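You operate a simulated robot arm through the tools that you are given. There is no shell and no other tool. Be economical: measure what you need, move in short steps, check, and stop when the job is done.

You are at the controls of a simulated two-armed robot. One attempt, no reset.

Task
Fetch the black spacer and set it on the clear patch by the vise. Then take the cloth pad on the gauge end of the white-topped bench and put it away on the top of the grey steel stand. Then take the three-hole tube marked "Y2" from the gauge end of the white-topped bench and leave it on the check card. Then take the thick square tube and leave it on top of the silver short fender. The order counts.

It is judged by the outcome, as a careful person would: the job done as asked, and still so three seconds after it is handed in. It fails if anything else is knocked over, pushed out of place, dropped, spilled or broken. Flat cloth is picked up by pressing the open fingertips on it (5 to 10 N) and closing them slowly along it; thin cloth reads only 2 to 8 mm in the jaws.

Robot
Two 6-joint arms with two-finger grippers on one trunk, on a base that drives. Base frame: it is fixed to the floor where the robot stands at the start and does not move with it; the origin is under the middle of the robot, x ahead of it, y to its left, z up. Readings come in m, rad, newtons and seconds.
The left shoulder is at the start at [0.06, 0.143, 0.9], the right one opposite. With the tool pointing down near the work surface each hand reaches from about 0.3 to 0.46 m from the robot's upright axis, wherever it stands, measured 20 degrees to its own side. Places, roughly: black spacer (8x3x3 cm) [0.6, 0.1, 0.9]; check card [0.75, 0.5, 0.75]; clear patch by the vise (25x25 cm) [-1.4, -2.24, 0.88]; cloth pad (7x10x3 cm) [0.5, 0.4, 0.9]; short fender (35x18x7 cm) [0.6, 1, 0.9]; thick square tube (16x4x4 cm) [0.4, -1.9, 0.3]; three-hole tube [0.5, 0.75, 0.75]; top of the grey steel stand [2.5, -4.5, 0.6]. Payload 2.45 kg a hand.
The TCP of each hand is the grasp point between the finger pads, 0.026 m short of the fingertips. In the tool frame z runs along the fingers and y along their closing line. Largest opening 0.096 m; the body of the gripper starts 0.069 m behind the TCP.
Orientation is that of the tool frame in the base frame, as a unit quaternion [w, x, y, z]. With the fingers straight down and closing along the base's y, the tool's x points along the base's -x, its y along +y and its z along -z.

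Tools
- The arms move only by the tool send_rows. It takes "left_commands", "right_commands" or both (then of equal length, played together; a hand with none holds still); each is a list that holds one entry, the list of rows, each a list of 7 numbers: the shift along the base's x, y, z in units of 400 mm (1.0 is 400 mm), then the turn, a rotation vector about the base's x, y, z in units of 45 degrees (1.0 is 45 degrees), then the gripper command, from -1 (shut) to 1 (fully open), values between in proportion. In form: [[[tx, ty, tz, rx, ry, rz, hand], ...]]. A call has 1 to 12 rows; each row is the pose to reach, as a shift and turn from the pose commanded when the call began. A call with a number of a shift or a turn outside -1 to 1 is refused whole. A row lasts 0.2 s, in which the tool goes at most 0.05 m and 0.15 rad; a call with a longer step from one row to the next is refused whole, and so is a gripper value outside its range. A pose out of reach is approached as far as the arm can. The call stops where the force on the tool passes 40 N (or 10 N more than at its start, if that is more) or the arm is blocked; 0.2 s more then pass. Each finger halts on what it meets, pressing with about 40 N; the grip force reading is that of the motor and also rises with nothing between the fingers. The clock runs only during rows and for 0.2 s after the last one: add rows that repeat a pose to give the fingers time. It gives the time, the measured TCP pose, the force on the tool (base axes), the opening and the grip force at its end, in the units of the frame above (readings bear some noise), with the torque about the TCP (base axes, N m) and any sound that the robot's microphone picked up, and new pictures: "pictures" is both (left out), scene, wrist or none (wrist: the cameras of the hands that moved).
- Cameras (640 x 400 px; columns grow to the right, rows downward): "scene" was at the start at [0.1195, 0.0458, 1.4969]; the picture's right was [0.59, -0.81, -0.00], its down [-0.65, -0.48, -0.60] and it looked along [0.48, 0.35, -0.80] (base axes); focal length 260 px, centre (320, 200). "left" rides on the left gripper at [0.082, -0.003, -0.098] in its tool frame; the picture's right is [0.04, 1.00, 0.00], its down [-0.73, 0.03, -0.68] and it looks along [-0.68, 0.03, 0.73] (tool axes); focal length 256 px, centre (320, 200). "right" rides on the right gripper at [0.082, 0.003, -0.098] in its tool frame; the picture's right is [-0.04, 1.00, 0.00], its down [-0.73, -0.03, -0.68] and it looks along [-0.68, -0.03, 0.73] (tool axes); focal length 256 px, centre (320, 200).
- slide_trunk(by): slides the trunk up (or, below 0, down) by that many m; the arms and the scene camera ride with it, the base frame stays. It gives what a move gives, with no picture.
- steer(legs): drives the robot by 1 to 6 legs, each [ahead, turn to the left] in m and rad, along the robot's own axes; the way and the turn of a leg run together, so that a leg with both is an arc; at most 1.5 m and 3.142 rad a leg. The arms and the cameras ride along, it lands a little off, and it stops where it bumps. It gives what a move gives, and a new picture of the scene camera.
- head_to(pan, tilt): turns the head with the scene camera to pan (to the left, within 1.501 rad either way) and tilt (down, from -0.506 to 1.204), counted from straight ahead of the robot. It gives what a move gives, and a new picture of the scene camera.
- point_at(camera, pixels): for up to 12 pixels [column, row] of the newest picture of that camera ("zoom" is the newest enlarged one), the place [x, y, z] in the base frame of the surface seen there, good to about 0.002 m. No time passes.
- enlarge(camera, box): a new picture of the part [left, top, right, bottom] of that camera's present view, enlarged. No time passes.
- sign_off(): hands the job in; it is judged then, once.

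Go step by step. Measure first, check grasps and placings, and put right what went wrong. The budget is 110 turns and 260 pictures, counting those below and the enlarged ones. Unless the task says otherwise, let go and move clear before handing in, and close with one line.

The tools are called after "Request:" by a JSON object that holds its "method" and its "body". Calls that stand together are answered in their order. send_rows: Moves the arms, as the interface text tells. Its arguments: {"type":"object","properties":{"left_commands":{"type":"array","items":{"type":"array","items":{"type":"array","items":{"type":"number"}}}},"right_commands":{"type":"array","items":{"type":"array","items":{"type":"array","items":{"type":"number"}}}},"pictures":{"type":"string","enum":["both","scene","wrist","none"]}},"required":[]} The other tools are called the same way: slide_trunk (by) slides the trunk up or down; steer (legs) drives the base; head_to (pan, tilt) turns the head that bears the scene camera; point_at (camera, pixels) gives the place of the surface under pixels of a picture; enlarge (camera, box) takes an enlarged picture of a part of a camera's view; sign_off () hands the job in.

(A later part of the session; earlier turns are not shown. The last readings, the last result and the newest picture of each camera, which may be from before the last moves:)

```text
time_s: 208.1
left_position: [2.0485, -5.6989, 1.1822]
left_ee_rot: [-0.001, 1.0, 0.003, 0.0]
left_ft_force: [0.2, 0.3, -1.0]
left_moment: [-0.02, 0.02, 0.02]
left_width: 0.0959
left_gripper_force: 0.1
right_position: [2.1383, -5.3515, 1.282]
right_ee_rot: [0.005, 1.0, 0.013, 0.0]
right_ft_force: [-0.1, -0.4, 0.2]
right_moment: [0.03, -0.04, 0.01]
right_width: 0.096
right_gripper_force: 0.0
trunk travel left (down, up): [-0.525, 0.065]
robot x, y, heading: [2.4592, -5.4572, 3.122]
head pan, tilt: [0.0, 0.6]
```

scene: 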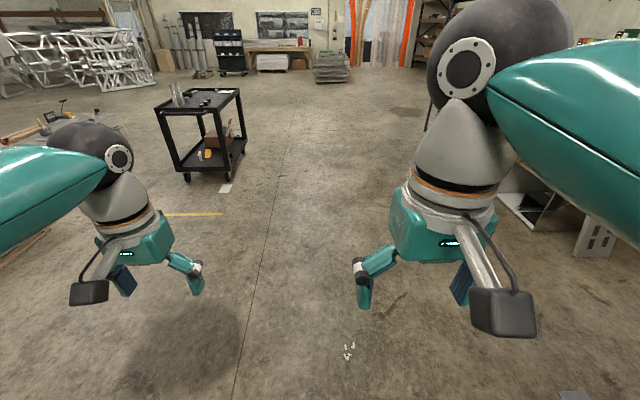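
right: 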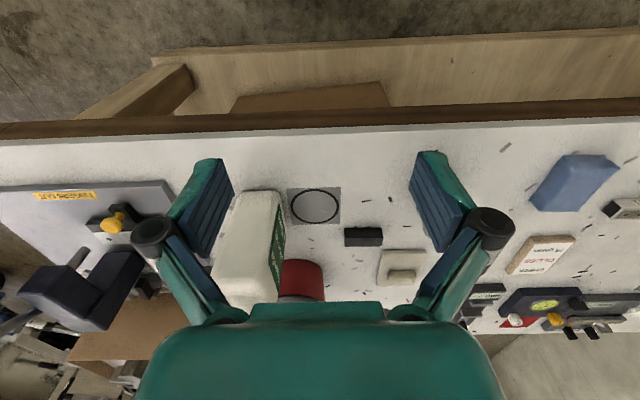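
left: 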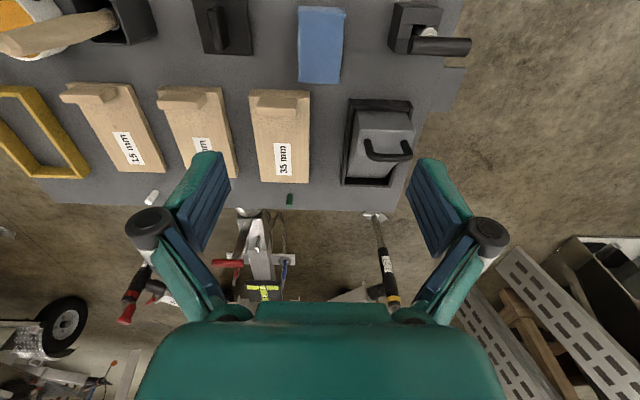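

The turn stopped just shy of π; hands show no contact and the pad is still on the stand (608,378 in the former picture). I'll continue west, then north.

Request:
{"method": "steer", "body": {"legs": [[1.04, 0], [0, -1.551], [1.4, 0]]}}

```text
time_s: 218.0
left_position: [1.1713, -5.0369, 1.1846]
left_ee_rot: [0.001, 0.717, -0.697, -0.001]
left_ft_force: [0.7, -0.6, -0.8]
left_moment: [-0.02, 0.08, -0.01]
left_width: 0.096
left_gripper_force: 0.0
right_position: [1.5213, -5.1191, 1.2823]
right_ee_rot: [0.005, 0.725, -0.689, -0.005]
right_ft_force: [0.6, -0.8, 0.1]
right_moment: [0.03, 0.13, 0.0]
right_width: 0.096
right_gripper_force: 0.1
trunk travel left (down, up): [-0.525, 0.065]
robot x, y, heading: [1.3675, -5.4423, 1.595]
head pan, tilt: [0.0, 0.6]
stopped in leg 2: the robot was blocked; the commanded pose is now the measured one
```

scene: 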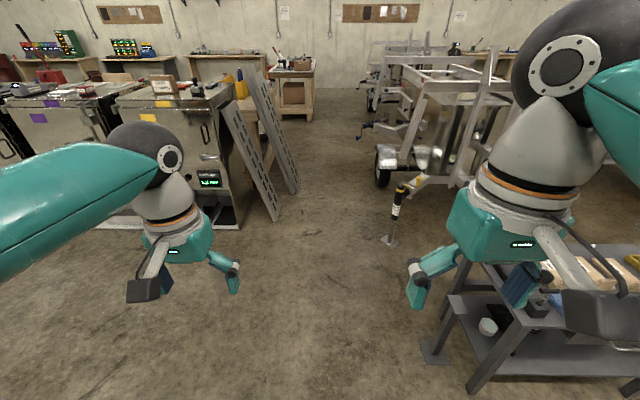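

Open lane ahead between the panels (265,160) and the yellow-topped jack (398,210). Continue north.

Request:
{"method": "steer", "body": {"legs": [[1.4, -0.06], [1.4, 0], [1.3, 0.03]]}}

```text
time_s: 238.1
left_position: [1.2388, -0.9184, 1.1821]
left_ee_rot: [0.0, -0.704, 0.71, 0.0]
left_ft_force: [0.2, -0.2, -0.5]
left_moment: [-0.03, 0.03, 0.03]
left_width: 0.0963
left_gripper_force: 0.1
right_position: [1.5848, -1.0122, 1.2826]
right_ee_rot: [0.004, 0.712, -0.702, -0.003]
right_ft_force: [0.9, -0.8, 0.3]
right_moment: [-0.01, 0.0, 0.02]
right_width: 0.0961
right_gripper_force: 0.0
trunk travel left (down, up): [-0.525, 0.065]
robot x, y, heading: [1.4237, -1.3305, 1.552]
head pan, tilt: [0.0, 0.6]
```

scene: 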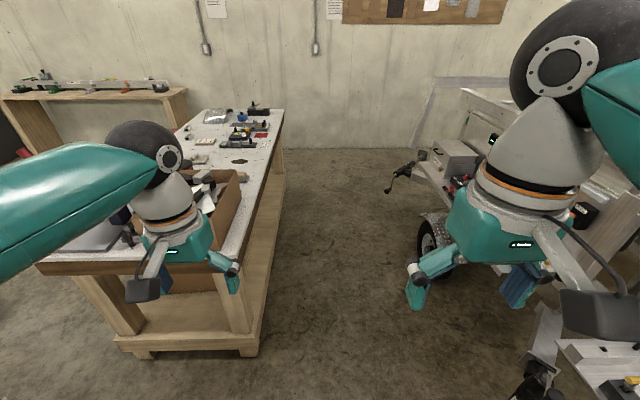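

There's an aisle east of the white bench as well. I'll measure the bench's east edge, to decide which side is better for the card.

Request:
{"method": "point_at", "body": {"camera": "scene", "pixels": [[283, 125], [262, 200], [250, 258], [205, 141], [250, 110], [285, 150], [415, 185], [425, 240], [270, 135], [240, 160]]}}

Request:
{"method": "enlarge", "body": {"camera": "scene", "box": [150, 90, 310, 190]}}

```text
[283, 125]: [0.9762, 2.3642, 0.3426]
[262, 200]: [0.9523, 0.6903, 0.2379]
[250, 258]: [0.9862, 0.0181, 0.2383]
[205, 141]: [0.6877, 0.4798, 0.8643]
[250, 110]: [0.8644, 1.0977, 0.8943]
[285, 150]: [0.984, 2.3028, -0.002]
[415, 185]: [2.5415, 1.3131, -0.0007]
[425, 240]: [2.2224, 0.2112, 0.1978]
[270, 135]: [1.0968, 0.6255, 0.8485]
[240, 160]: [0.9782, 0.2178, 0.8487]
```

```text
4.00 times, centred on (230, 140) of scene
```

zoom: 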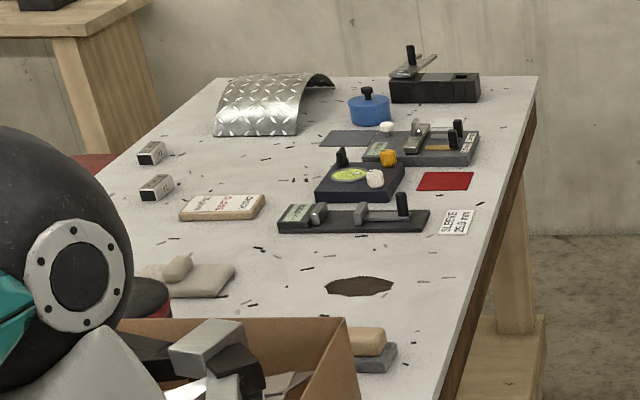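

East edge is x≈1.13, so the west side is better for the card. I'll also measure the bench's north end, the fender and the wall for later.

Request:
{"method": "point_at", "body": {"camera": "zoom", "pixels": [[500, 79], [535, 90], [215, 85], [262, 90], [225, 130], [290, 132], [240, 78], [320, 85], [580, 225], [400, 100], [180, 200], [262, 205]]}}

```text
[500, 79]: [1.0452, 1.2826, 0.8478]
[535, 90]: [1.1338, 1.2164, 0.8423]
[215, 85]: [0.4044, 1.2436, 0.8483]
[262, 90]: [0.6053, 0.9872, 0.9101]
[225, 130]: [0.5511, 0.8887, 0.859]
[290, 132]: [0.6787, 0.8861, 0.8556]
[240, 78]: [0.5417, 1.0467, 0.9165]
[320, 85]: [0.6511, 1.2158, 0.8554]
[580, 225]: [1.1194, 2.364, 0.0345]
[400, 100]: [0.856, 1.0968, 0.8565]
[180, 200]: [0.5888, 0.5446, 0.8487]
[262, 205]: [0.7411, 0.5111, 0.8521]
```

Bench's north end y≈1.28, wall y≈2.36, fender crest z≈0.918 near y 1.05. Now I'll return through the lane to the bench's west side.

Request:
{"method": "steer", "body": {"legs": [[0, 1.472], [1.5, 0], [0, -1.179], [1.5, 0], [0, -1.845]]}}

```text
time_s: 243.2
left_position: [0.9658, -1.4748, 1.1831]
left_ee_rot: [-0.001, 0.998, -0.056, 0.002]
left_ft_force: [-1.0, -1.4, 0.7]
left_moment: [0.1, -0.06, 0.03]
left_width: 0.0962
left_gripper_force: 0.0
right_position: [1.0972, -1.1424, 1.2831]
right_ee_rot: [0.003, 0.999, -0.045, 0.001]
right_ft_force: [-0.9, -0.4, -0.1]
right_moment: [0.07, -0.09, 0.02]
right_width: 0.0959
right_gripper_force: 0.0
trunk travel left (down, up): [-0.525, 0.065]
robot x, y, heading: [1.4047, -1.2841, 3.058]
head pan, tilt: [0.0, 0.6]
stopped in leg 2: the robot was blocked; the commanded pose is now the measured one
```

scene: 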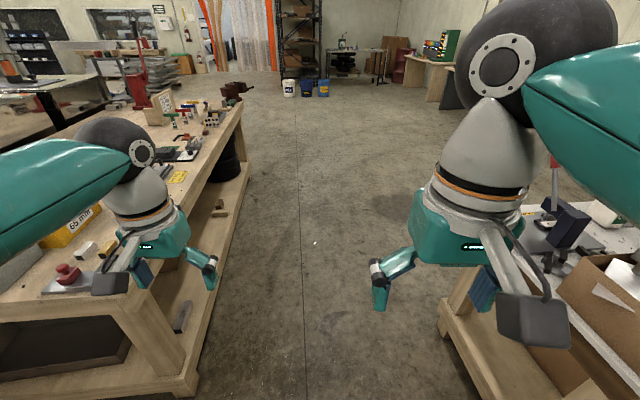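

Only a settling overshoot. The lane ahead is clear; continue.

Request:
{"method": "steer", "body": {"legs": [[1.45, 0]]}}

Request:
{"method": "steer", "body": {"legs": [[0, -1.2]]}}

```text
time_s: 250.5
left_position: [-0.4747, -1.339, 1.1846]
left_ee_rot: [0.0, 0.998, -0.06, 0.0]
left_ft_force: [-1.2, -1.2, -0.1]
left_moment: [0.0, -0.02, 0.01]
left_width: 0.096
left_gripper_force: 0.0
right_position: [-0.3428, -1.006, 1.2832]
right_ee_rot: [0.006, 0.999, -0.049, 0.0]
right_ft_force: [-0.4, -0.8, -1.1]
right_moment: [0.0, -0.02, 0.0]
right_width: 0.0957
right_gripper_force: 0.1
trunk travel left (down, up): [-0.525, 0.065]
robot x, y, heading: [-0.0356, -1.1546, 3.049]
head pan, tilt: [0.0, 0.6]
```

scene: 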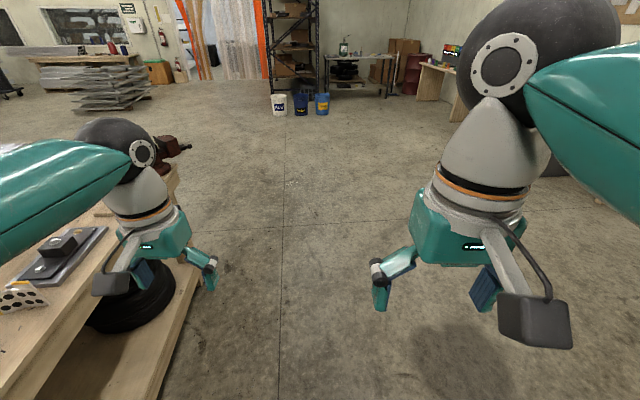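

```text
time_s: 254.3
left_position: [-0.3688, -0.8084, 1.185]
left_ee_rot: [-0.001, 0.791, -0.612, 0.0]
left_ft_force: [-0.4, -0.1, 0.0]
left_moment: [0.01, 0.03, -0.02]
left_width: 0.0961
left_gripper_force: 0.0
right_position: [-0.0108, -0.8093, 1.2834]
right_ee_rot: [0.005, 0.798, -0.603, -0.003]
right_ft_force: [-0.3, 0.7, 0.0]
right_moment: [-0.03, 0.01, 0.01]
right_width: 0.0961
right_gripper_force: 0.0
trunk travel left (down, up): [-0.525, 0.065]
robot x, y, heading: [-0.0739, -1.163, 1.856]
head pan, tilt: [0.0, 0.6]
```

scene: 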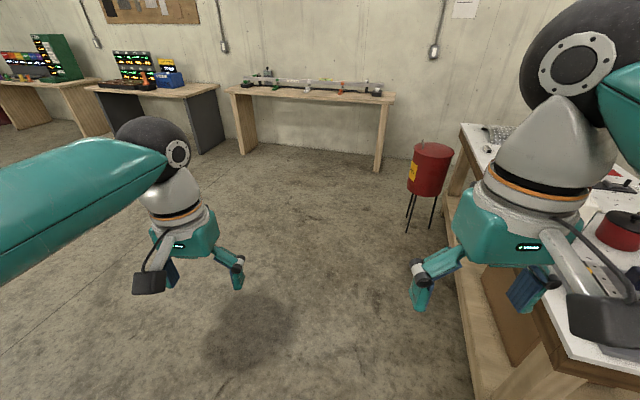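

Clear floor ahead; the drum is to the right (430,170). Drive to about (−0.53,0.39) and turn to face the bench.

Request:
{"method": "steer", "body": {"legs": [[1.42, 0], [0.2, 0]]}}

Request:
{"method": "steer", "body": {"legs": [[0, -1.84]]}}

Request:
{"method": "head_to", "body": {"pan": 0.25, "tilt": 0.8}}

```text
time_s: 262.6
left_position: [-0.8249, 0.7411, 1.1856]
left_ee_rot: [0.0, 0.791, -0.611, 0.001]
left_ft_force: [-0.4, 0.1, 0.2]
left_moment: [0.01, 0.0, 0.01]
left_width: 0.096
left_gripper_force: 0.0
right_position: [-0.4668, 0.7393, 1.2844]
right_ee_rot: [0.005, 0.797, -0.604, -0.003]
right_ft_force: [0.4, 1.1, 0.0]
right_moment: [-0.05, -0.01, 0.03]
right_width: 0.096
right_gripper_force: 0.1
trunk travel left (down, up): [-0.525, 0.065]
robot x, y, heading: [-0.5292, 0.3854, 1.857]
head pan, tilt: [0.0, 0.6]
```

scene: 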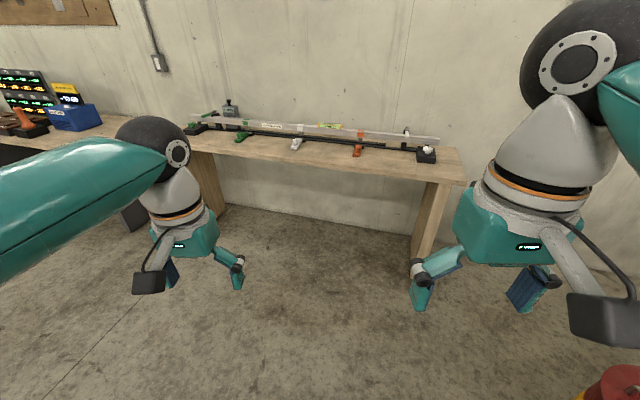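

```text
time_s: 266.7
left_position: [-0.2167, 0.7292, 1.1859]
left_ee_rot: [0.0, -0.195, 0.981, 0.001]
left_ft_force: [1.2, -0.3, 0.5]
left_moment: [0.04, 0.06, 0.02]
left_width: 0.096
left_gripper_force: 0.1
right_position: [-0.1676, 0.3732, 1.285]
right_ee_rot: [-0.002, -0.205, 0.979, 0.005]
right_ft_force: [0.3, -1.0, -0.6]
right_moment: [0.07, 0.04, 0.03]
right_width: 0.0959
right_gripper_force: 0.0
trunk travel left (down, up): [-0.525, 0.065]
robot x, y, heading: [-0.5433, 0.4291, 0.398]
head pan, tilt: [0.0, 0.6]
stopped in leg 1: the robot was blocked; the commanded pose is now the measured one
```

scene: 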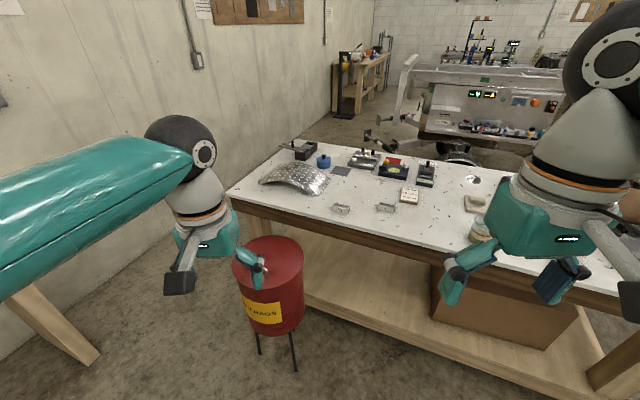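

```text
time_s: 267.5
left_position: [-0.2183, 0.7305, 1.1869]
left_ee_rot: [0.0, -0.195, 0.981, 0.0]
left_ft_force: [0.9, 0.3, 0.3]
left_moment: [0.04, 0.0, 0.01]
left_width: 0.0963
left_gripper_force: 0.1
right_position: [-0.1695, 0.3759, 1.2857]
right_ee_rot: [-0.002, -0.206, 0.979, 0.006]
right_ft_force: [0.2, 0.8, 0.8]
right_moment: [-0.01, -0.02, 0.03]
right_width: 0.0957
right_gripper_force: 0.1
trunk travel left (down, up): [-0.525, 0.065]
robot x, y, heading: [-0.5429, 0.4308, 0.396]
head pan, tilt: [0.25, 0.799]
```

scene: 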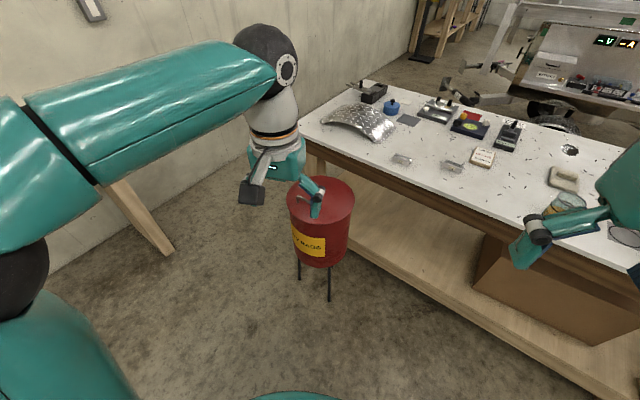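

The turn stopped early again, with no hand contact; I'll finish it in a small step. First I'll measure the drum's extent (290–353, 180–300).

Request:
{"method": "point_at", "body": {"camera": "scene", "pixels": [[320, 240], [352, 205], [290, 205], [330, 296], [299, 276], [340, 262], [320, 185], [170, 250]]}}

Request:
{"method": "steer", "body": {"legs": [[0, -0.396]]}}

```text
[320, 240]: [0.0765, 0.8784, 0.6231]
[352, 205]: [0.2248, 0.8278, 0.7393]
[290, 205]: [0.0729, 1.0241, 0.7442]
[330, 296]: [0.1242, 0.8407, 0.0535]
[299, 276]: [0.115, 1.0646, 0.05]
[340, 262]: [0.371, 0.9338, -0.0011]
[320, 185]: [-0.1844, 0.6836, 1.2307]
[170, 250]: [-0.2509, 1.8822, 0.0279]
```

```text
time_s: 269.2
left_position: [-0.1249, 0.5793, 1.1867]
left_ee_rot: [0.0, 0.004, 1.0, -0.001]
left_ft_force: [0.4, 0.2, 0.8]
left_moment: [0.02, 0.0, 0.01]
left_width: 0.0961
left_gripper_force: 0.2
right_position: [-0.2188, 0.2334, 1.2851]
right_ee_rot: [-0.001, -0.008, 1.0, 0.005]
right_ft_force: [-0.3, -0.3, -0.1]
right_moment: [0.03, -0.03, -0.01]
right_width: 0.0958
right_gripper_force: 0.1
trunk travel left (down, up): [-0.525, 0.065]
robot x, y, heading: [-0.5475, 0.4423, -0.002]
head pan, tilt: [0.25, 0.799]
```

scene: 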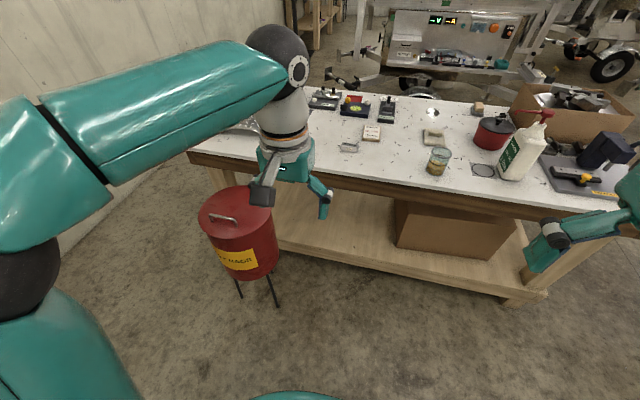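

Drum's near side is y≈0.82, so driving at y≈0.44 is clear. Drive ahead 0.65 m.

Request:
{"method": "steer", "body": {"legs": [[0.65, 0]]}}

Request:
{"method": "head_to", "body": {"pan": 0.1, "tilt": 1.0}}

```text
time_s: 272.8
left_position: [0.5251, 0.5782, 1.187]
left_ee_rot: [0.0, 0.005, 1.0, -0.002]
left_ft_force: [0.1, 0.2, 0.0]
left_moment: [0.02, 0.01, -0.02]
left_width: 0.0959
left_gripper_force: 0.1
right_position: [0.4315, 0.2316, 1.285]
right_ee_rot: [-0.001, -0.007, 1.0, 0.005]
right_ft_force: [-0.3, 0.8, 0.6]
right_moment: [0.03, -0.01, 0.01]
right_width: 0.096
right_gripper_force: 0.0
trunk travel left (down, up): [-0.525, 0.065]
robot x, y, heading: [0.1038, 0.4396, -0.004]
head pan, tilt: [0.25, 0.799]
```

scene: 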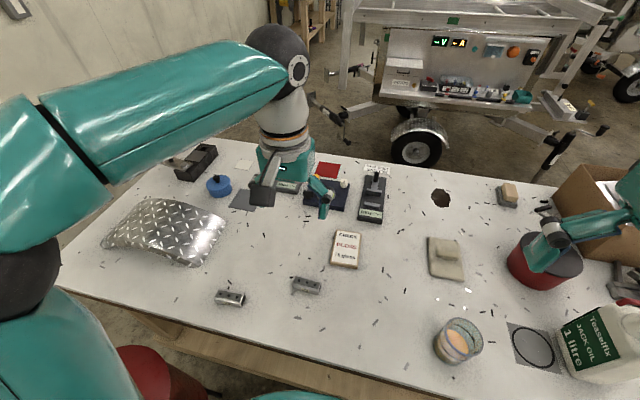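

```text
time_s: 273.6
left_position: [0.5244, 0.5782, 1.1882]
left_ee_rot: [0.001, 0.004, 1.0, 0.0]
left_ft_force: [0.0, -0.3, 0.6]
left_moment: [0.0, -0.02, 0.02]
left_width: 0.0961
left_gripper_force: 0.1
right_position: [0.4299, 0.232, 1.2867]
right_ee_rot: [0.0, -0.006, 1.0, 0.005]
right_ft_force: [-0.5, -0.8, -0.3]
right_moment: [0.0, 0.0, 0.01]
right_width: 0.0959
right_gripper_force: 0.1
trunk travel left (down, up): [-0.525, 0.065]
robot x, y, heading: [0.1064, 0.4391, 0.001]
head pan, tilt: [0.099, 1.0]
```

scene: 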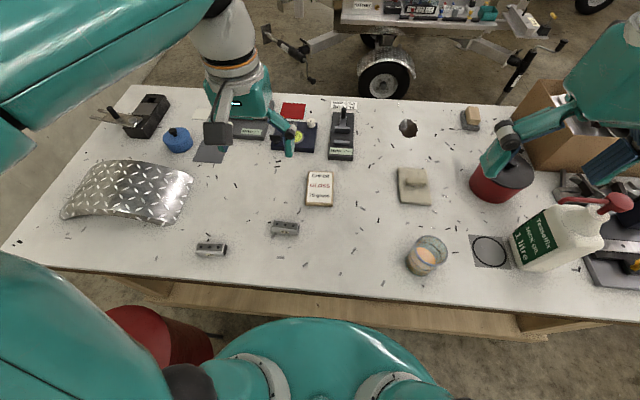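

Y2 is the nearer-left tube (211,249), the card is at (320,189). I'll enlarge and measure.

Request:
{"method": "enlarge", "body": {"camera": "scene", "box": [180, 160, 360, 270]}}

```text
3.56 times, centred on (270, 215) of scene
```

zoom: 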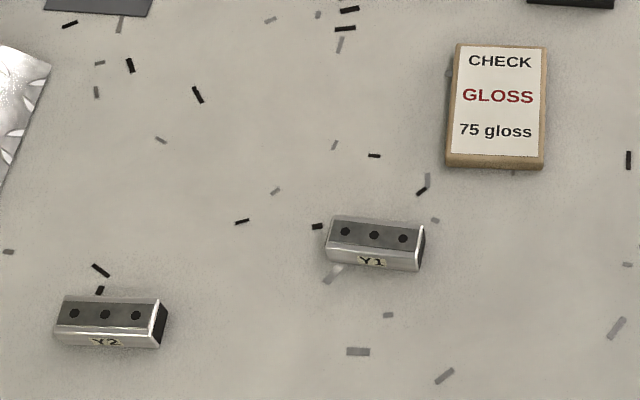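

Request:
{"method": "point_at", "body": {"camera": "zoom", "pixels": [[65, 300], [160, 303], [58, 325], [150, 328], [105, 314], [105, 342], [460, 48], [545, 48], [450, 152], [542, 158], [498, 100], [495, 166]]}}

```text
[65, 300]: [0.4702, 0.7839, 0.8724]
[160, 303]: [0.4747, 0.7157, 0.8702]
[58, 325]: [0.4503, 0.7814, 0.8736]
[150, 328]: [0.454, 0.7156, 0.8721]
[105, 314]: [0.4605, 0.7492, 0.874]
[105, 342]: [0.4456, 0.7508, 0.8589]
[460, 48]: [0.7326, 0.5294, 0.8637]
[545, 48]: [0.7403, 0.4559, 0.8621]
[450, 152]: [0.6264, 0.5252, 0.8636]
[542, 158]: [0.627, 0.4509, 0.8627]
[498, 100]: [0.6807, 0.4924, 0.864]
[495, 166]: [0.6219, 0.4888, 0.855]
```

Y2: centre (0.461,0.749), top 0.874, long axis near y. Card: x 0.625–0.738, y 0.452–0.529, top 0.864. I'll yaw the left hand −90° and move above Y2.

Request:
{"method": "send_rows", "body": {"left_commands": [[[-0.02, 0.06, 0, 0, 0, -0.17, 1], [-0.05, 0.12, 0, 0, 0, -0.34, 1], [-0.08, 0.18, 0, 0, 0, -0.51, 1], [-0.11, 0.24, 0, 0, 0, -0.68, 1], [-0.14, 0.3, 0, 0, 0, -0.85, 1], [-0.159, 0.36, 0, 0, 0, -1.0, 1]]], "pictures": "none"}}

Request:
{"method": "send_rows", "body": {"left_commands": [[[0, 0.03, 0, 0, 0, -0.17, 1], [0, 0.0675, -0.1, 0, 0, -0.34, 1], [0, 0.0675, -0.2, 0, 0, -0.51, 1], [0, 0.0675, -0.3, 0, 0, -0.68, 1], [0, 0.0675, -0.4, 0, 0, -0.85, 1], [0, 0.0675, -0.47, 0, 0, -1.0, 1], [0, 0.0675, -0.47, 0, 0, -1.0, 1]]]}}

```text
time_s: 275.0
left_position: [0.4592, 0.7216, 1.1887]
left_ee_rot: [-0.001, 0.388, 0.922, -0.001]
left_ft_force: [0.5, 0.0, 0.1]
left_moment: [0.0, -0.01, -0.04]
left_width: 0.0959
left_gripper_force: 0.1
right_position: [0.4297, 0.2316, 1.2865]
right_ee_rot: [-0.001, -0.007, 1.0, 0.005]
right_ft_force: [0.2, -0.1, -0.1]
right_moment: [-0.02, 0.0, 0.03]
right_width: 0.0964
right_gripper_force: 0.1
trunk travel left (down, up): [-0.525, 0.065]
robot x, y, heading: [0.1038, 0.4418, -0.003]
head pan, tilt: [0.099, 1.0]
```

```text
time_s: 276.6
left_position: [0.4597, 0.7508, 0.999]
left_ee_rot: [0.0, 0.711, 0.703, -0.001]
left_ft_force: [-0.2, -0.8, 0.3]
left_moment: [-0.01, 0.0, 0.03]
left_width: 0.0964
left_gripper_force: 0.1
right_position: [0.4306, 0.2325, 1.2867]
right_ee_rot: [-0.001, -0.006, 1.0, 0.005]
right_ft_force: [-0.5, 0.6, 0.0]
right_moment: [-0.03, -0.02, 0.02]
right_width: 0.0959
right_gripper_force: 0.0
trunk travel left (down, up): [-0.525, 0.065]
robot x, y, heading: [0.1024, 0.4397, -0.007]
head pan, tilt: [0.099, 1.0]
```

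scene: 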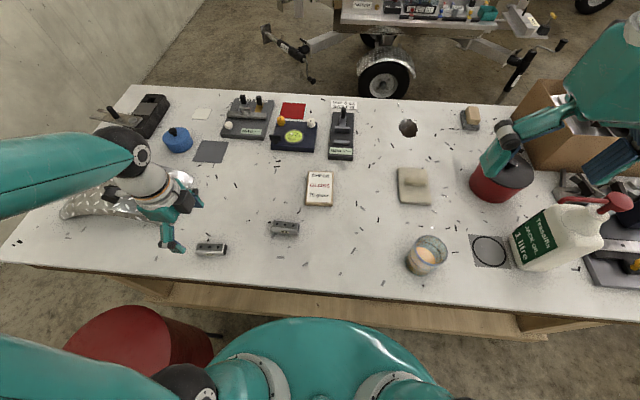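
left: 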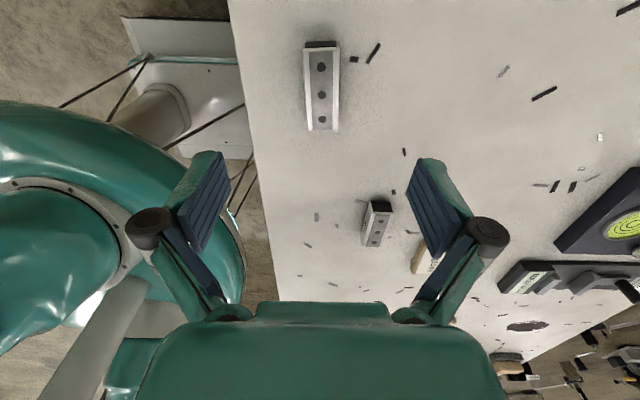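

Y2 (322,90) is centred between the fingers. Descend and close.

Request:
{"method": "send_rows", "body": {"left_commands": [[[0.002, 0, -0.1, 0, 0, 0, 1], [0.003, 0, -0.2, 0, 0, 0, 1], [0.003, 0, -0.26, 0, 0, 0, 1], [0.003, 0, -0.295, 0, 0, 0, 1], [0.003, 0, -0.295, 0, 0, 0, 0.4], [0.003, 0, -0.295, 0, 0, 0, -0.2], [0.003, 0, -0.295, 0, 0, 0, -0.7], [0.003, 0, -0.295, 0, 0, 0, -1], [0.003, 0, -0.295, 0, 0, 0, -1], [0.003, 0, -0.295, 0, 0, 0, -1]]], "pictures": "wrist"}}

```text
time_s: 278.8
left_position: [0.4607, 0.749, 0.8818]
left_ee_rot: [0.0, 0.71, 0.704, -0.001]
left_ft_force: [0.7, 0.3, 0.1]
left_moment: [0.01, -0.03, 0.03]
left_width: 0.0288
left_gripper_force: 39.7
right_position: [0.4304, 0.2315, 1.2856]
right_ee_rot: [-0.002, -0.006, 1.0, 0.005]
right_ft_force: [0.0, 0.3, -0.2]
right_moment: [0.01, 0.0, -0.02]
right_width: 0.0959
right_gripper_force: 0.0
trunk travel left (down, up): [-0.525, 0.065]
robot x, y, heading: [0.1024, 0.4404, -0.004]
head pan, tilt: [0.099, 1.0]
```

left: 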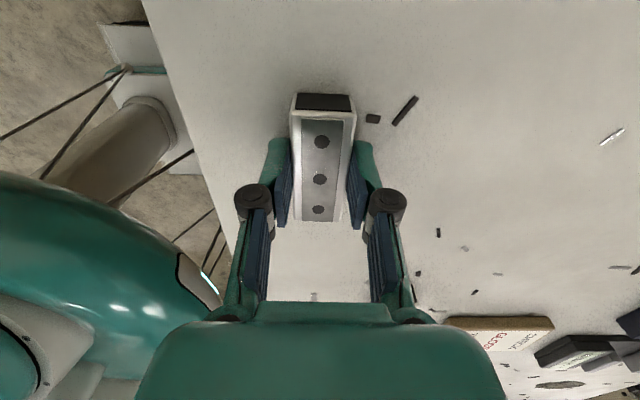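

Gripped (29 mm). Lift and bring it toward the card's line, then check reach.

Request:
{"method": "send_rows", "body": {"left_commands": [[[0, 0, 0.08, 0, 0, 0, -1], [0, 0, 0.2, 0, 0, 0, -1], [0, 0, 0.32, 0, 0, 0, -1], [0, -0.08, 0.38, 0, 0, 0, -1], [0.03, -0.18, 0.38, 0, 0, 0, -1], [0.08, -0.28, 0.38, 0, 0, 0, -1], [0.14, -0.38, 0.38, 0, 0, 0, -1], [0.2, -0.48, 0.38, 0, 0, 0, -1], [0.26, -0.56, 0.38, 0, 0, 0, -1], [0.32, -0.62, 0.38, 0, 0, 0, -1], [0.4, -0.647, 0.38, 0, 0, 0, -1], [0.5, -0.647, 0.38, 0, 0, 0, -1]]], "pictures": "scene"}}

```text
time_s: 281.4
left_position: [0.6638, 0.4899, 1.0325]
left_ee_rot: [-0.001, 0.711, 0.703, -0.001]
left_ft_force: [-0.2, -1.0, -0.8]
left_moment: [0.0, 0.05, 0.03]
left_width: 0.0287
left_gripper_force: 39.8
right_position: [0.4316, 0.2321, 1.2866]
right_ee_rot: [-0.001, -0.006, 1.0, 0.005]
right_ft_force: [0.5, 0.1, 0.2]
right_moment: [-0.01, 0.03, -0.02]
right_width: 0.0959
right_gripper_force: 0.0
trunk travel left (down, up): [-0.525, 0.065]
robot x, y, heading: [0.1067, 0.4372, -0.004]
head pan, tilt: [0.099, 1.0]
```

scene: 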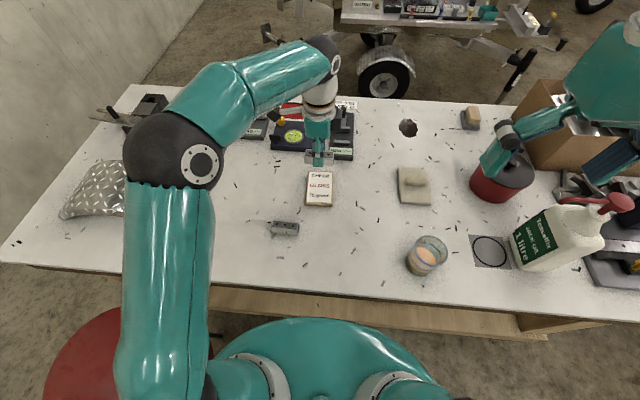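

It already reaches x 0.664 at height. I'll drive 0.045 m closer for margin before lowering.

Request:
{"method": "steer", "body": {"legs": [[0.045, 0]]}}

```text
time_s: 282.4
left_position: [0.6949, 0.4922, 1.0346]
left_ee_rot: [-0.001, 0.708, 0.706, -0.001]
left_ft_force: [-0.4, 0.9, -0.5]
left_moment: [-0.03, -0.07, 0.01]
left_width: 0.0286
left_gripper_force: 39.9
right_position: [0.4644, 0.2337, 1.2872]
right_ee_rot: [-0.002, -0.009, 1.0, 0.004]
right_ft_force: [-1.0, -0.9, -0.2]
right_moment: [0.01, -0.07, -0.05]
right_width: 0.0959
right_gripper_force: 0.2
trunk travel left (down, up): [-0.525, 0.065]
robot x, y, heading: [0.1378, 0.435, 0.007]
head pan, tilt: [0.099, 1.0]
stopped in leg 1: the robot was blocked; the commanded pose is now the measured one
```

scene: 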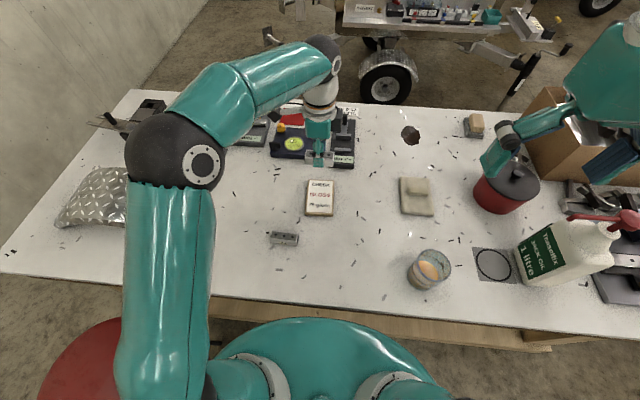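

Stopped at x 0.138, possibly a light touch of the bench. I'll verify the card and bench haven't shifted.

Request:
{"method": "point_at", "body": {"camera": "scene", "pixels": [[309, 182], [334, 182], [306, 212], [332, 214], [320, 198], [284, 239], [250, 299]]}}

```text
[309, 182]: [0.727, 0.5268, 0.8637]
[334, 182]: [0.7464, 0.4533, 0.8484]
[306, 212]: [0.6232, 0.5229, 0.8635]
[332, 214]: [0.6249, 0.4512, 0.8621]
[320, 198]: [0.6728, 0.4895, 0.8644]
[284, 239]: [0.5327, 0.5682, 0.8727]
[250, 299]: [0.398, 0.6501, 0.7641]
```

Nothing moved. Lower the tube onto the card at (0.675,0.490), stopping 2 mm above.

Request:
{"method": "send_rows", "body": {"left_commands": [[[-0.05, -0.005, -0.06, 0, 0, 0, -1], [-0.05, -0.005, -0.16, 0, 0, 0, -1], [-0.05, -0.005, -0.25, 0, 0, 0, -1], [-0.05, -0.005, -0.31, 0, 0, 0, -1], [-0.05, -0.005, -0.338, 0, 0, 0, -1], [-0.05, -0.005, -0.338, 0, 0, 0, -1]]]}}

```text
time_s: 283.8
left_position: [0.6756, 0.4914, 0.8967]
left_ee_rot: [-0.002, 0.708, 0.706, -0.002]
left_ft_force: [0.7, 0.7, -0.7]
left_moment: [0.01, 0.0, 0.01]
left_width: 0.029
left_gripper_force: 40.4
right_position: [0.4658, 0.2339, 1.2868]
right_ee_rot: [-0.002, -0.009, 1.0, 0.005]
right_ft_force: [-0.3, -0.6, -0.2]
right_moment: [-0.03, -0.05, -0.01]
right_width: 0.0961
right_gripper_force: 0.0
trunk travel left (down, up): [-0.525, 0.065]
robot x, y, heading: [0.1409, 0.4389, 0.005]
head pan, tilt: [0.099, 1.0]
```

scene: 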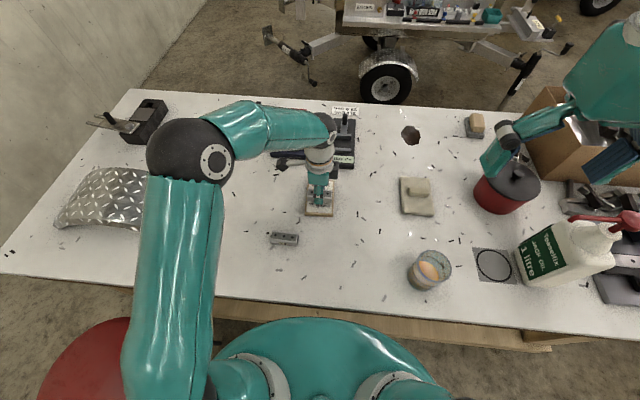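
left: 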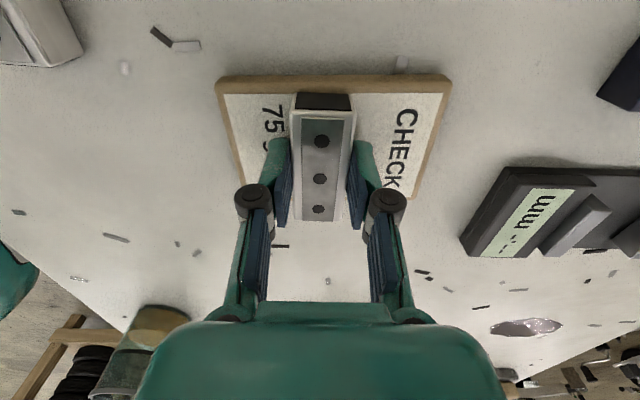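

The tube is over the card at contact height. Lower 1 mm, open, rise.

Request:
{"method": "send_rows", "body": {"left_commands": [[[0, 0, -0.003, 0, 0, 0, -1], [0, 0, -0.003, 0, 0, 0, -0.2], [0, 0, -0.003, 0, 0, 0, 0.3], [0, 0, -0.003, 0, 0, 0, 0.6], [0, 0, -0.003, 0, 0, 0, 0.6], [0, 0, 0.08, 0, 0, 0, 0.6], [0, 0, 0.2, 0, 0, 0, 0.6], [0, 0, 0.32, 0, 0, 0, 0.6], [0, 0, 0.44, 0, 0, 0, 0.6], [0, 0, 0.55, 0, 0, 0, 1], [-0.08, 0, 0.6, 0, 0, 0, 1], [-0.16, 0, 0.65, 0, 0, 0, 1]]]}}

```text
time_s: 286.4
left_position: [0.6107, 0.49, 1.1587]
left_ee_rot: [-0.002, 0.708, 0.706, -0.001]
left_ft_force: [-0.1, -0.9, 0.5]
left_moment: [-0.03, -0.02, -0.01]
left_width: 0.096
left_gripper_force: 0.1
right_position: [0.466, 0.2329, 1.2864]
right_ee_rot: [-0.002, -0.009, 1.0, 0.004]
right_ft_force: [0.1, 0.3, 0.0]
right_moment: [0.0, -0.02, 0.02]
right_width: 0.0958
right_gripper_force: 0.1
trunk travel left (down, up): [-0.525, 0.065]
robot x, y, heading: [0.139, 0.4367, 0.008]
head pan, tilt: [0.099, 1.0]
```

scene: 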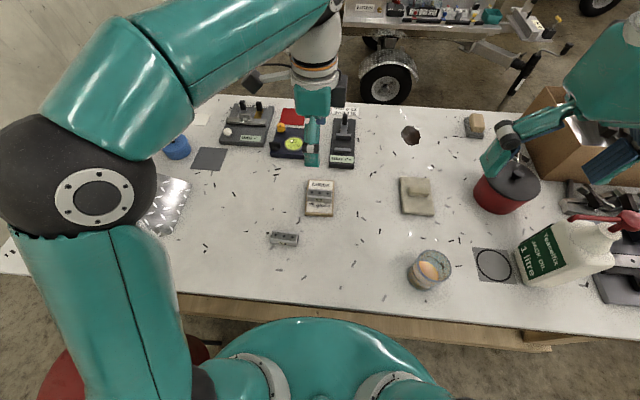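
left: 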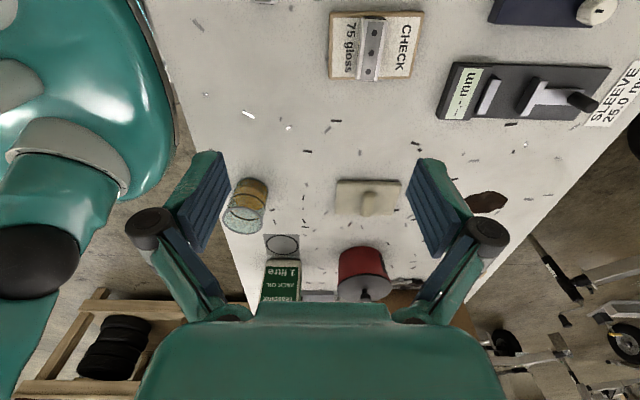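

Y2 rests on the check card (320,197). Next is the thick tube on the vise bench's lower shelf. I'll draw the left hand in and back away.

Request:
{"method": "send_rows", "body": {"left_commands": [[[-0.1, 0, 0, 0, 0, 0, 1], [-0.2, 0, 0, 0, 0, 0, 1], [-0.3, 0.02, 0, 0, 0, 0, 1]]], "right_commands": [[[-0.05, -0.05, 0, 0, 0, 0, 1], [-0.1, -0.1, 0, 0, 0, 0, 1], [-0.1, -0.1, 0, 0, 0, 0, 1]]], "pictures": "none"}}

Request:
{"method": "steer", "body": {"legs": [[-0.65, 0], [0, -1.32]]}}

```text
time_s: 287.2
left_position: [0.489, 0.4986, 1.1573]
left_ee_rot: [0.0, 0.708, 0.706, -0.001]
left_ft_force: [-1.8, -0.3, 0.1]
left_moment: [0.0, 0.0, -0.03]
left_width: 0.0963
left_gripper_force: 0.0
right_position: [0.4251, 0.1942, 1.2883]
right_ee_rot: [-0.002, -0.009, 1.0, 0.004]
right_ft_force: [0.5, 0.9, 1.0]
right_moment: [-0.03, -0.02, -0.01]
right_width: 0.0959
right_gripper_force: 0.1
trunk travel left (down, up): [-0.525, 0.065]
robot x, y, heading: [0.1403, 0.4412, 0.002]
head pan, tilt: [0.099, 1.0]
```

```text
time_s: 294.1
left_position: [-0.3364, 0.1188, 1.1596]
left_ee_rot: [-0.003, 0.985, 0.173, 0.001]
left_ft_force: [-0.3, -0.2, -0.1]
left_moment: [0.01, -0.04, 0.07]
left_width: 0.0958
left_gripper_force: 0.2
right_position: [-0.6459, 0.0764, 1.2872]
right_ee_rot: [0.001, 0.566, 0.825, 0.005]
right_ft_force: [0.2, -1.0, 0.5]
right_moment: [0.03, -0.08, 0.01]
right_width: 0.0963
right_gripper_force: 0.0
trunk travel left (down, up): [-0.525, 0.065]
robot x, y, heading: [-0.4796, 0.4403, -1.221]
head pan, tilt: [0.099, 1.0]
stopped in leg 2: the robot was blocked; the commanded pose is now the measured one
```

scene: 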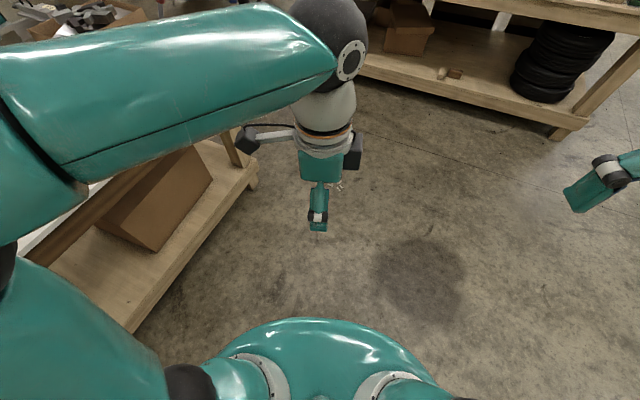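

Heading −1.22; a small trim then drive to about (−0.1,−1.1).

Request:
{"method": "steer", "body": {"legs": [[0, -0.115], [1.4, 0], [0.18, 0]]}}

Request:
{"method": "head_to", "body": {"pan": 0.5, "tilt": 0.8}}

```text
time_s: 303.0
left_position: [-0.0003, -1.4419, 1.1583]
left_ee_rot: [-0.002, 0.993, 0.118, -0.001]
left_ft_force: [0.4, -0.9, -0.4]
left_moment: [0.05, 0.02, 0.0]
left_width: 0.096
left_gripper_force: 0.0
right_position: [-0.3111, -1.4515, 1.2874]
right_ee_rot: [0.001, 0.611, 0.792, 0.005]
right_ft_force: [0.0, -0.5, 0.5]
right_moment: [0.04, 0.02, -0.01]
right_width: 0.0959
right_gripper_force: 0.1
trunk travel left (down, up): [-0.525, 0.065]
robot x, y, heading: [-0.1094, -1.1025, -1.337]
head pan, tilt: [0.099, 1.0]
```

scene: 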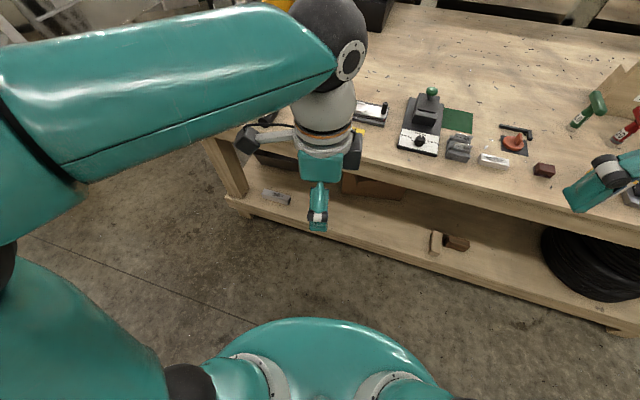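

```text
time_s: 303.9
left_position: [-0.0005, -1.4399, 1.1591]
left_ee_rot: [-0.001, 0.993, 0.117, -0.001]
left_ft_force: [-0.5, -0.5, 0.5]
left_moment: [-0.02, -0.02, 0.01]
left_width: 0.0957
left_gripper_force: 0.0
right_position: [-0.3135, -1.4481, 1.2874]
right_ee_rot: [0.001, 0.611, 0.792, 0.005]
right_ft_force: [-0.8, -0.6, -0.1]
right_moment: [0.05, 0.01, 0.02]
right_width: 0.0961
right_gripper_force: 0.0
trunk travel left (down, up): [-0.525, 0.065]
robot x, y, heading: [-0.1116, -1.1017, -1.335]
head pan, tilt: [0.499, 0.799]
```

scene: 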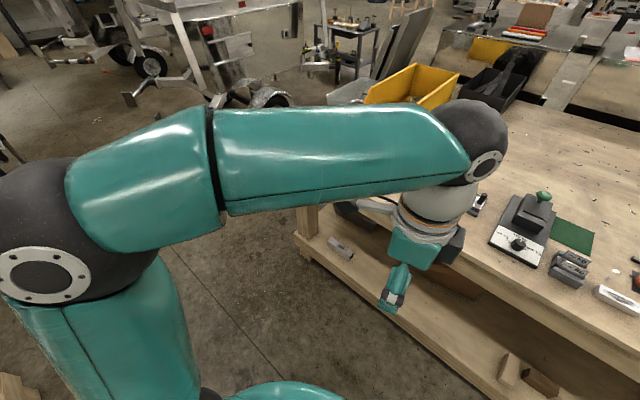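

The tube is at (340,247) near the shelf's front edge. Measure.

Request:
{"method": "enlarge", "body": {"camera": "scene", "box": [280, 190, 440, 290]}}

```text
4.00 times, centred on (360, 240) of scene
```

zoom: 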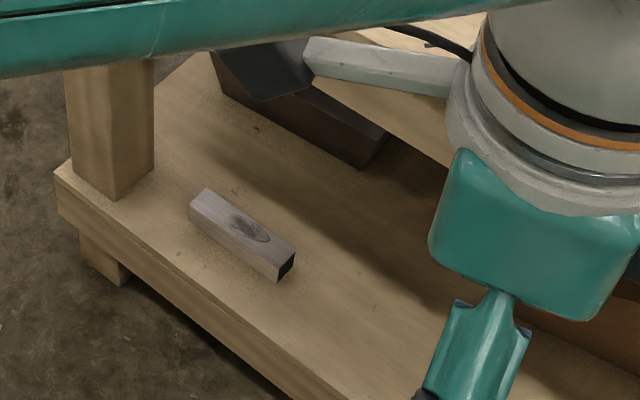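

Request:
{"method": "point_at", "body": {"camera": "zoom", "pixels": [[207, 190], [293, 258], [190, 210], [278, 270], [242, 230], [225, 232], [200, 300], [240, 60], [350, 155], [130, 180], [88, 180], [275, 275]]}}

```text
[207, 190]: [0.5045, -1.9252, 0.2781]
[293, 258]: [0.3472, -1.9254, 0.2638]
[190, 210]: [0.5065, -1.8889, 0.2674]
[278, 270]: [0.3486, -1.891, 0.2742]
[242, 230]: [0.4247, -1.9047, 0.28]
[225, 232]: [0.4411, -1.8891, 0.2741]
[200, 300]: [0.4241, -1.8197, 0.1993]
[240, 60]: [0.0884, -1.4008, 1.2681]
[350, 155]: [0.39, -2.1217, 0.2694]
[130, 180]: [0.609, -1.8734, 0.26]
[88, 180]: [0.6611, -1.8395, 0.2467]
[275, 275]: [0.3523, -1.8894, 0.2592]
```

Tube: x 0.347–0.505, y −1.927…−1.889, top z 0.28. I'll line up at x≈0.283 facing south, then lower the trunk before going in under the bench top.

Request:
{"method": "steer", "body": {"legs": [[0, 1.335], [0.395, 0]]}}

Request:
{"method": "steer", "body": {"legs": [[0, -1.57]]}}

```text
time_s: 307.6
left_position: [0.2531, -1.1065, 1.159]
left_ee_rot: [0.0, 0.738, 0.674, -0.003]
left_ft_force: [-0.1, 0.5, -0.9]
left_moment: [-0.05, 0.03, -0.02]
left_width: 0.0961
left_gripper_force: 0.1
right_position: [0.1589, -1.4025, 1.2895]
right_ee_rot: [-0.003, 0.034, 0.999, 0.004]
right_ft_force: [-0.3, 0.8, -0.4]
right_moment: [-0.07, 0.03, 0.0]
right_width: 0.0961
right_gripper_force: 0.1
trunk travel left (down, up): [-0.525, 0.065]
robot x, y, heading: [-0.1092, -1.1404, -0.09]
head pan, tilt: [0.499, 0.799]
stopped in leg 1: the robot was blocked; the commanded pose is now the measured one
```

scene: 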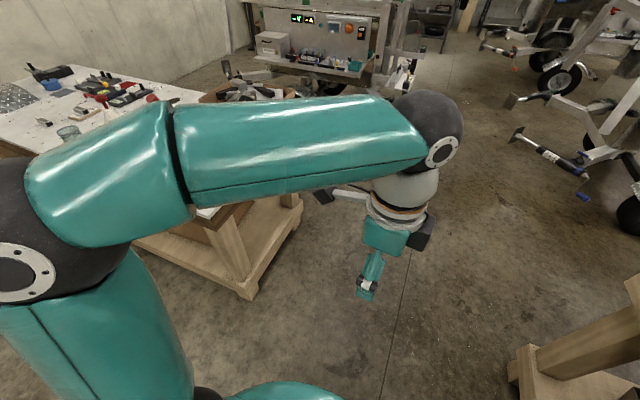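

```text
time_s: 311.2
left_position: [0.0285, -1.4773, 1.1604]
left_ee_rot: [-0.002, 0.994, 0.108, 0.001]
left_ft_force: [-1.2, -0.2, -0.2]
left_moment: [0.02, -0.05, 0.01]
left_width: 0.096
left_gripper_force: 0.2
right_position: [-0.2832, -1.4784, 1.2887]
right_ee_rot: [0.001, 0.619, 0.786, 0.006]
right_ft_force: [-0.7, -0.5, -0.7]
right_moment: [0.02, -0.05, 0.0]
right_width: 0.0959
right_gripper_force: 0.0
trunk travel left (down, up): [-0.525, 0.065]
robot x, y, heading: [-0.0733, -1.1302, -1.361]
head pan, tilt: [0.499, 0.799]
stopped in leg 1: the robot was blocked; the commanded pose is now the measured one
```

scene: 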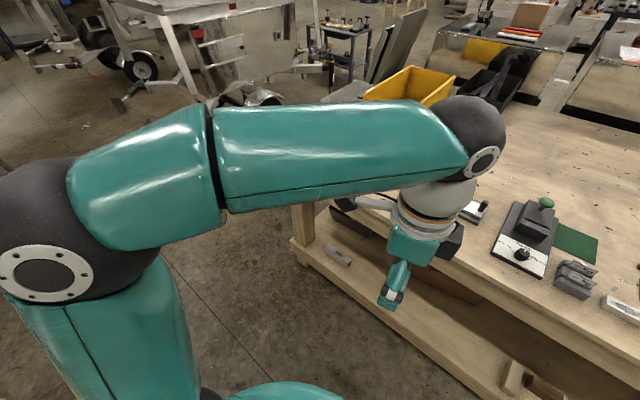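

Turns keep stopping slightly short; I'll use smaller turn legs. Turn left again and move to x≈0.283.

Request:
{"method": "steer", "body": {"legs": [[0, 0.7], [0, 0.66], [0.355, 0], [0, -0.8], [0, -0.77]]}}

```text
time_s: 315.5
left_position: [0.2925, -1.1263, 1.1614]
left_ee_rot: [0.0, 0.729, 0.685, -0.003]
left_ft_force: [-0.1, 1.1, -0.2]
left_moment: [-0.08, 0.03, 0.01]
left_width: 0.0957
left_gripper_force: 0.1
right_position: [0.2064, -1.4252, 1.2913]
right_ee_rot: [-0.003, 0.021, 1.0, 0.004]
right_ft_force: [0.2, 0.5, 0.6]
right_moment: [-0.1, 0.02, 0.01]
right_width: 0.0961
right_gripper_force: 0.0
trunk travel left (down, up): [-0.525, 0.065]
robot x, y, heading: [-0.0709, -1.1657, -0.061]
head pan, tilt: [0.499, 0.799]
stopped in leg 2: the robot was blocked; the commanded pose is now the measured one
```

scene: 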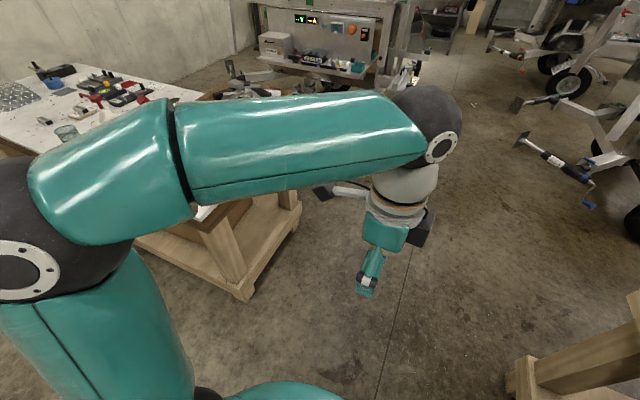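

Close enough: heading −0.06. Drive 0.355 m, then turn to face the vise bench.

Request:
{"method": "steer", "body": {"legs": [[0.355, 0], [0, -1.51]]}}

Request:
{"method": "send_rows", "body": {"right_commands": [[[0, 0, 0.12, 0, 0, 0, 1], [0, 0.05, 0.24, 0, 0, 0, 1], [0, 0.1, 0.36, 0, 0, 0, 1], [0, 0.1, 0.4, 0, 0, 0, 1]]], "pictures": "scene"}}

```text
time_s: 321.0
left_position: [0.4371, -1.524, 1.1627]
left_ee_rot: [-0.002, 0.991, 0.136, 0.0]
left_ft_force: [-0.8, 0.0, -0.7]
left_moment: [0.04, -0.08, -0.03]
left_width: 0.0963
left_gripper_force: 0.2
right_position: [0.1252, -1.5443, 1.2908]
right_ee_rot: [0.003, 0.597, 0.802, 0.005]
right_ft_force: [-0.9, -0.2, -0.1]
right_moment: [0.05, -0.06, -0.02]
right_width: 0.0962
right_gripper_force: 0.0
trunk travel left (down, up): [-0.525, 0.065]
robot x, y, heading: [0.3148, -1.1809, -1.315]
head pan, tilt: [0.499, 0.799]
stopped in leg 2: the robot was blocked; the commanded pose is now the measured one
```

scene: 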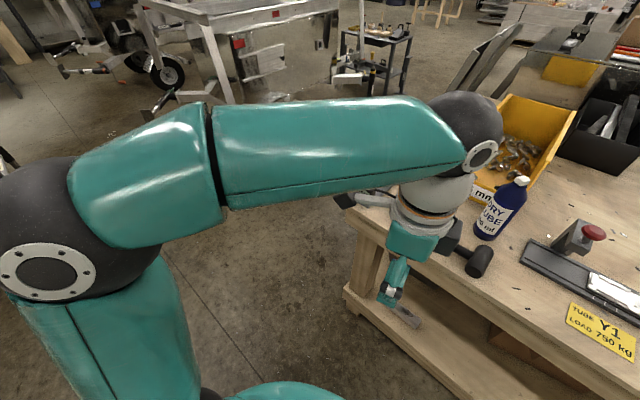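

```text
refused: row 2 steps farther than a row can; nothing moved
```

Finish the turn (−0.256) and raise the right hand clear of the bench top.

Request:
{"method": "steer", "body": {"legs": [[0, -0.25]]}}

Request:
{"method": "send_rows", "body": {"right_commands": [[[0, 0, 0.12, 0, 0, 0, 1], [0, 0.03, 0.23, 0, 0, 0, 1], [0, 0.06, 0.34, 0, 0, 0, 1], [0, 0.1, 0.4, 0, 0, 0, 1]]], "pictures": "none"}}

Request:
{"method": "slide_trunk", "body": {"by": -0.5}}

Request:
{"method": "head_to", "body": {"pan": 0.3, "tilt": 0.8}}

```text
time_s: 322.3
left_position: [0.3503, -1.5426, 1.1626]
left_ee_rot: [-0.001, 1.0, 0.011, -0.001]
left_ft_force: [-0.4, 0.1, -0.2]
left_moment: [0.0, 0.0, 0.05]
left_width: 0.0962
left_gripper_force: 0.0
right_position: [0.0433, -1.4835, 1.2914]
right_ee_rot: [0.002, 0.694, 0.72, 0.005]
right_ft_force: [-0.6, -0.3, 0.3]
right_moment: [0.02, 0.0, -0.01]
right_width: 0.0961
right_gripper_force: 0.0
trunk travel left (down, up): [-0.525, 0.065]
robot x, y, heading: [0.322, -1.1846, -1.561]
head pan, tilt: [0.499, 0.799]
```

scene: 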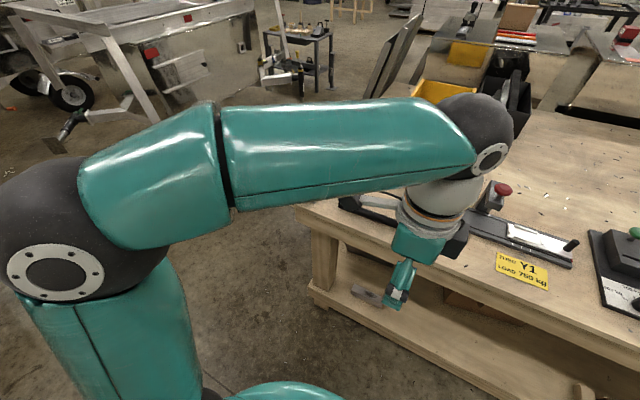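

```text
time_s: 323.3
left_position: [0.35, -1.5426, 1.1645]
left_ee_rot: [-0.001, 1.0, 0.011, -0.001]
left_ft_force: [0.3, 0.2, 0.3]
left_moment: [0.02, 0.02, -0.03]
left_width: 0.096
left_gripper_force: 0.1
right_position: [0.0468, -1.4801, 1.294]
right_ee_rot: [0.003, 0.693, 0.721, 0.005]
right_ft_force: [1.0, 0.2, -0.2]
right_moment: [-0.05, -0.01, 0.01]
right_width: 0.0961
right_gripper_force: 0.1
right hand out of reach, approached as far as the arm can: row 1, 2, 3, 4
trunk travel left (down, up): [-0.525, 0.065]
robot x, y, heading: [0.3226, -1.1809, -1.562]
head pan, tilt: [0.499, 0.799]
```

```text
refused: -0.5 is not a number from -0.4 to 0.4
```

```text
time_s: 324.1
left_position: [0.3505, -1.543, 1.1636]
left_ee_rot: [-0.001, 1.0, 0.01, 0.0]
left_ft_force: [0.3, 0.6, 0.1]
left_moment: [-0.01, -0.03, 0.0]
left_width: 0.096
left_gripper_force: 0.1
right_position: [0.0476, -1.4802, 1.2943]
right_ee_rot: [0.003, 0.694, 0.72, 0.004]
right_ft_force: [1.1, 0.3, 0.3]
right_moment: [-0.04, -0.05, -0.01]
right_width: 0.096
right_gripper_force: 0.2
trunk travel left (down, up): [-0.525, 0.065]
robot x, y, heading: [0.3229, -1.1796, -1.565]
head pan, tilt: [0.3, 0.799]
```

scene: 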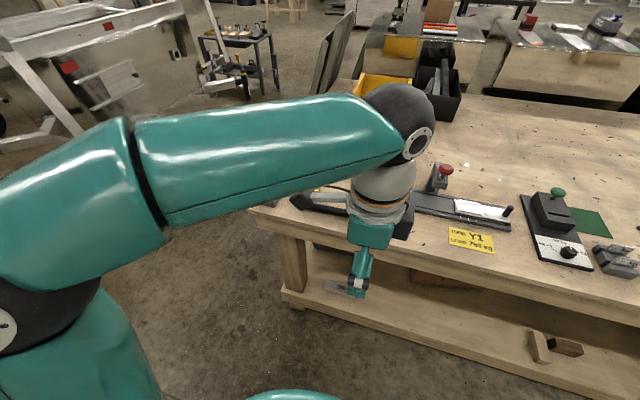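

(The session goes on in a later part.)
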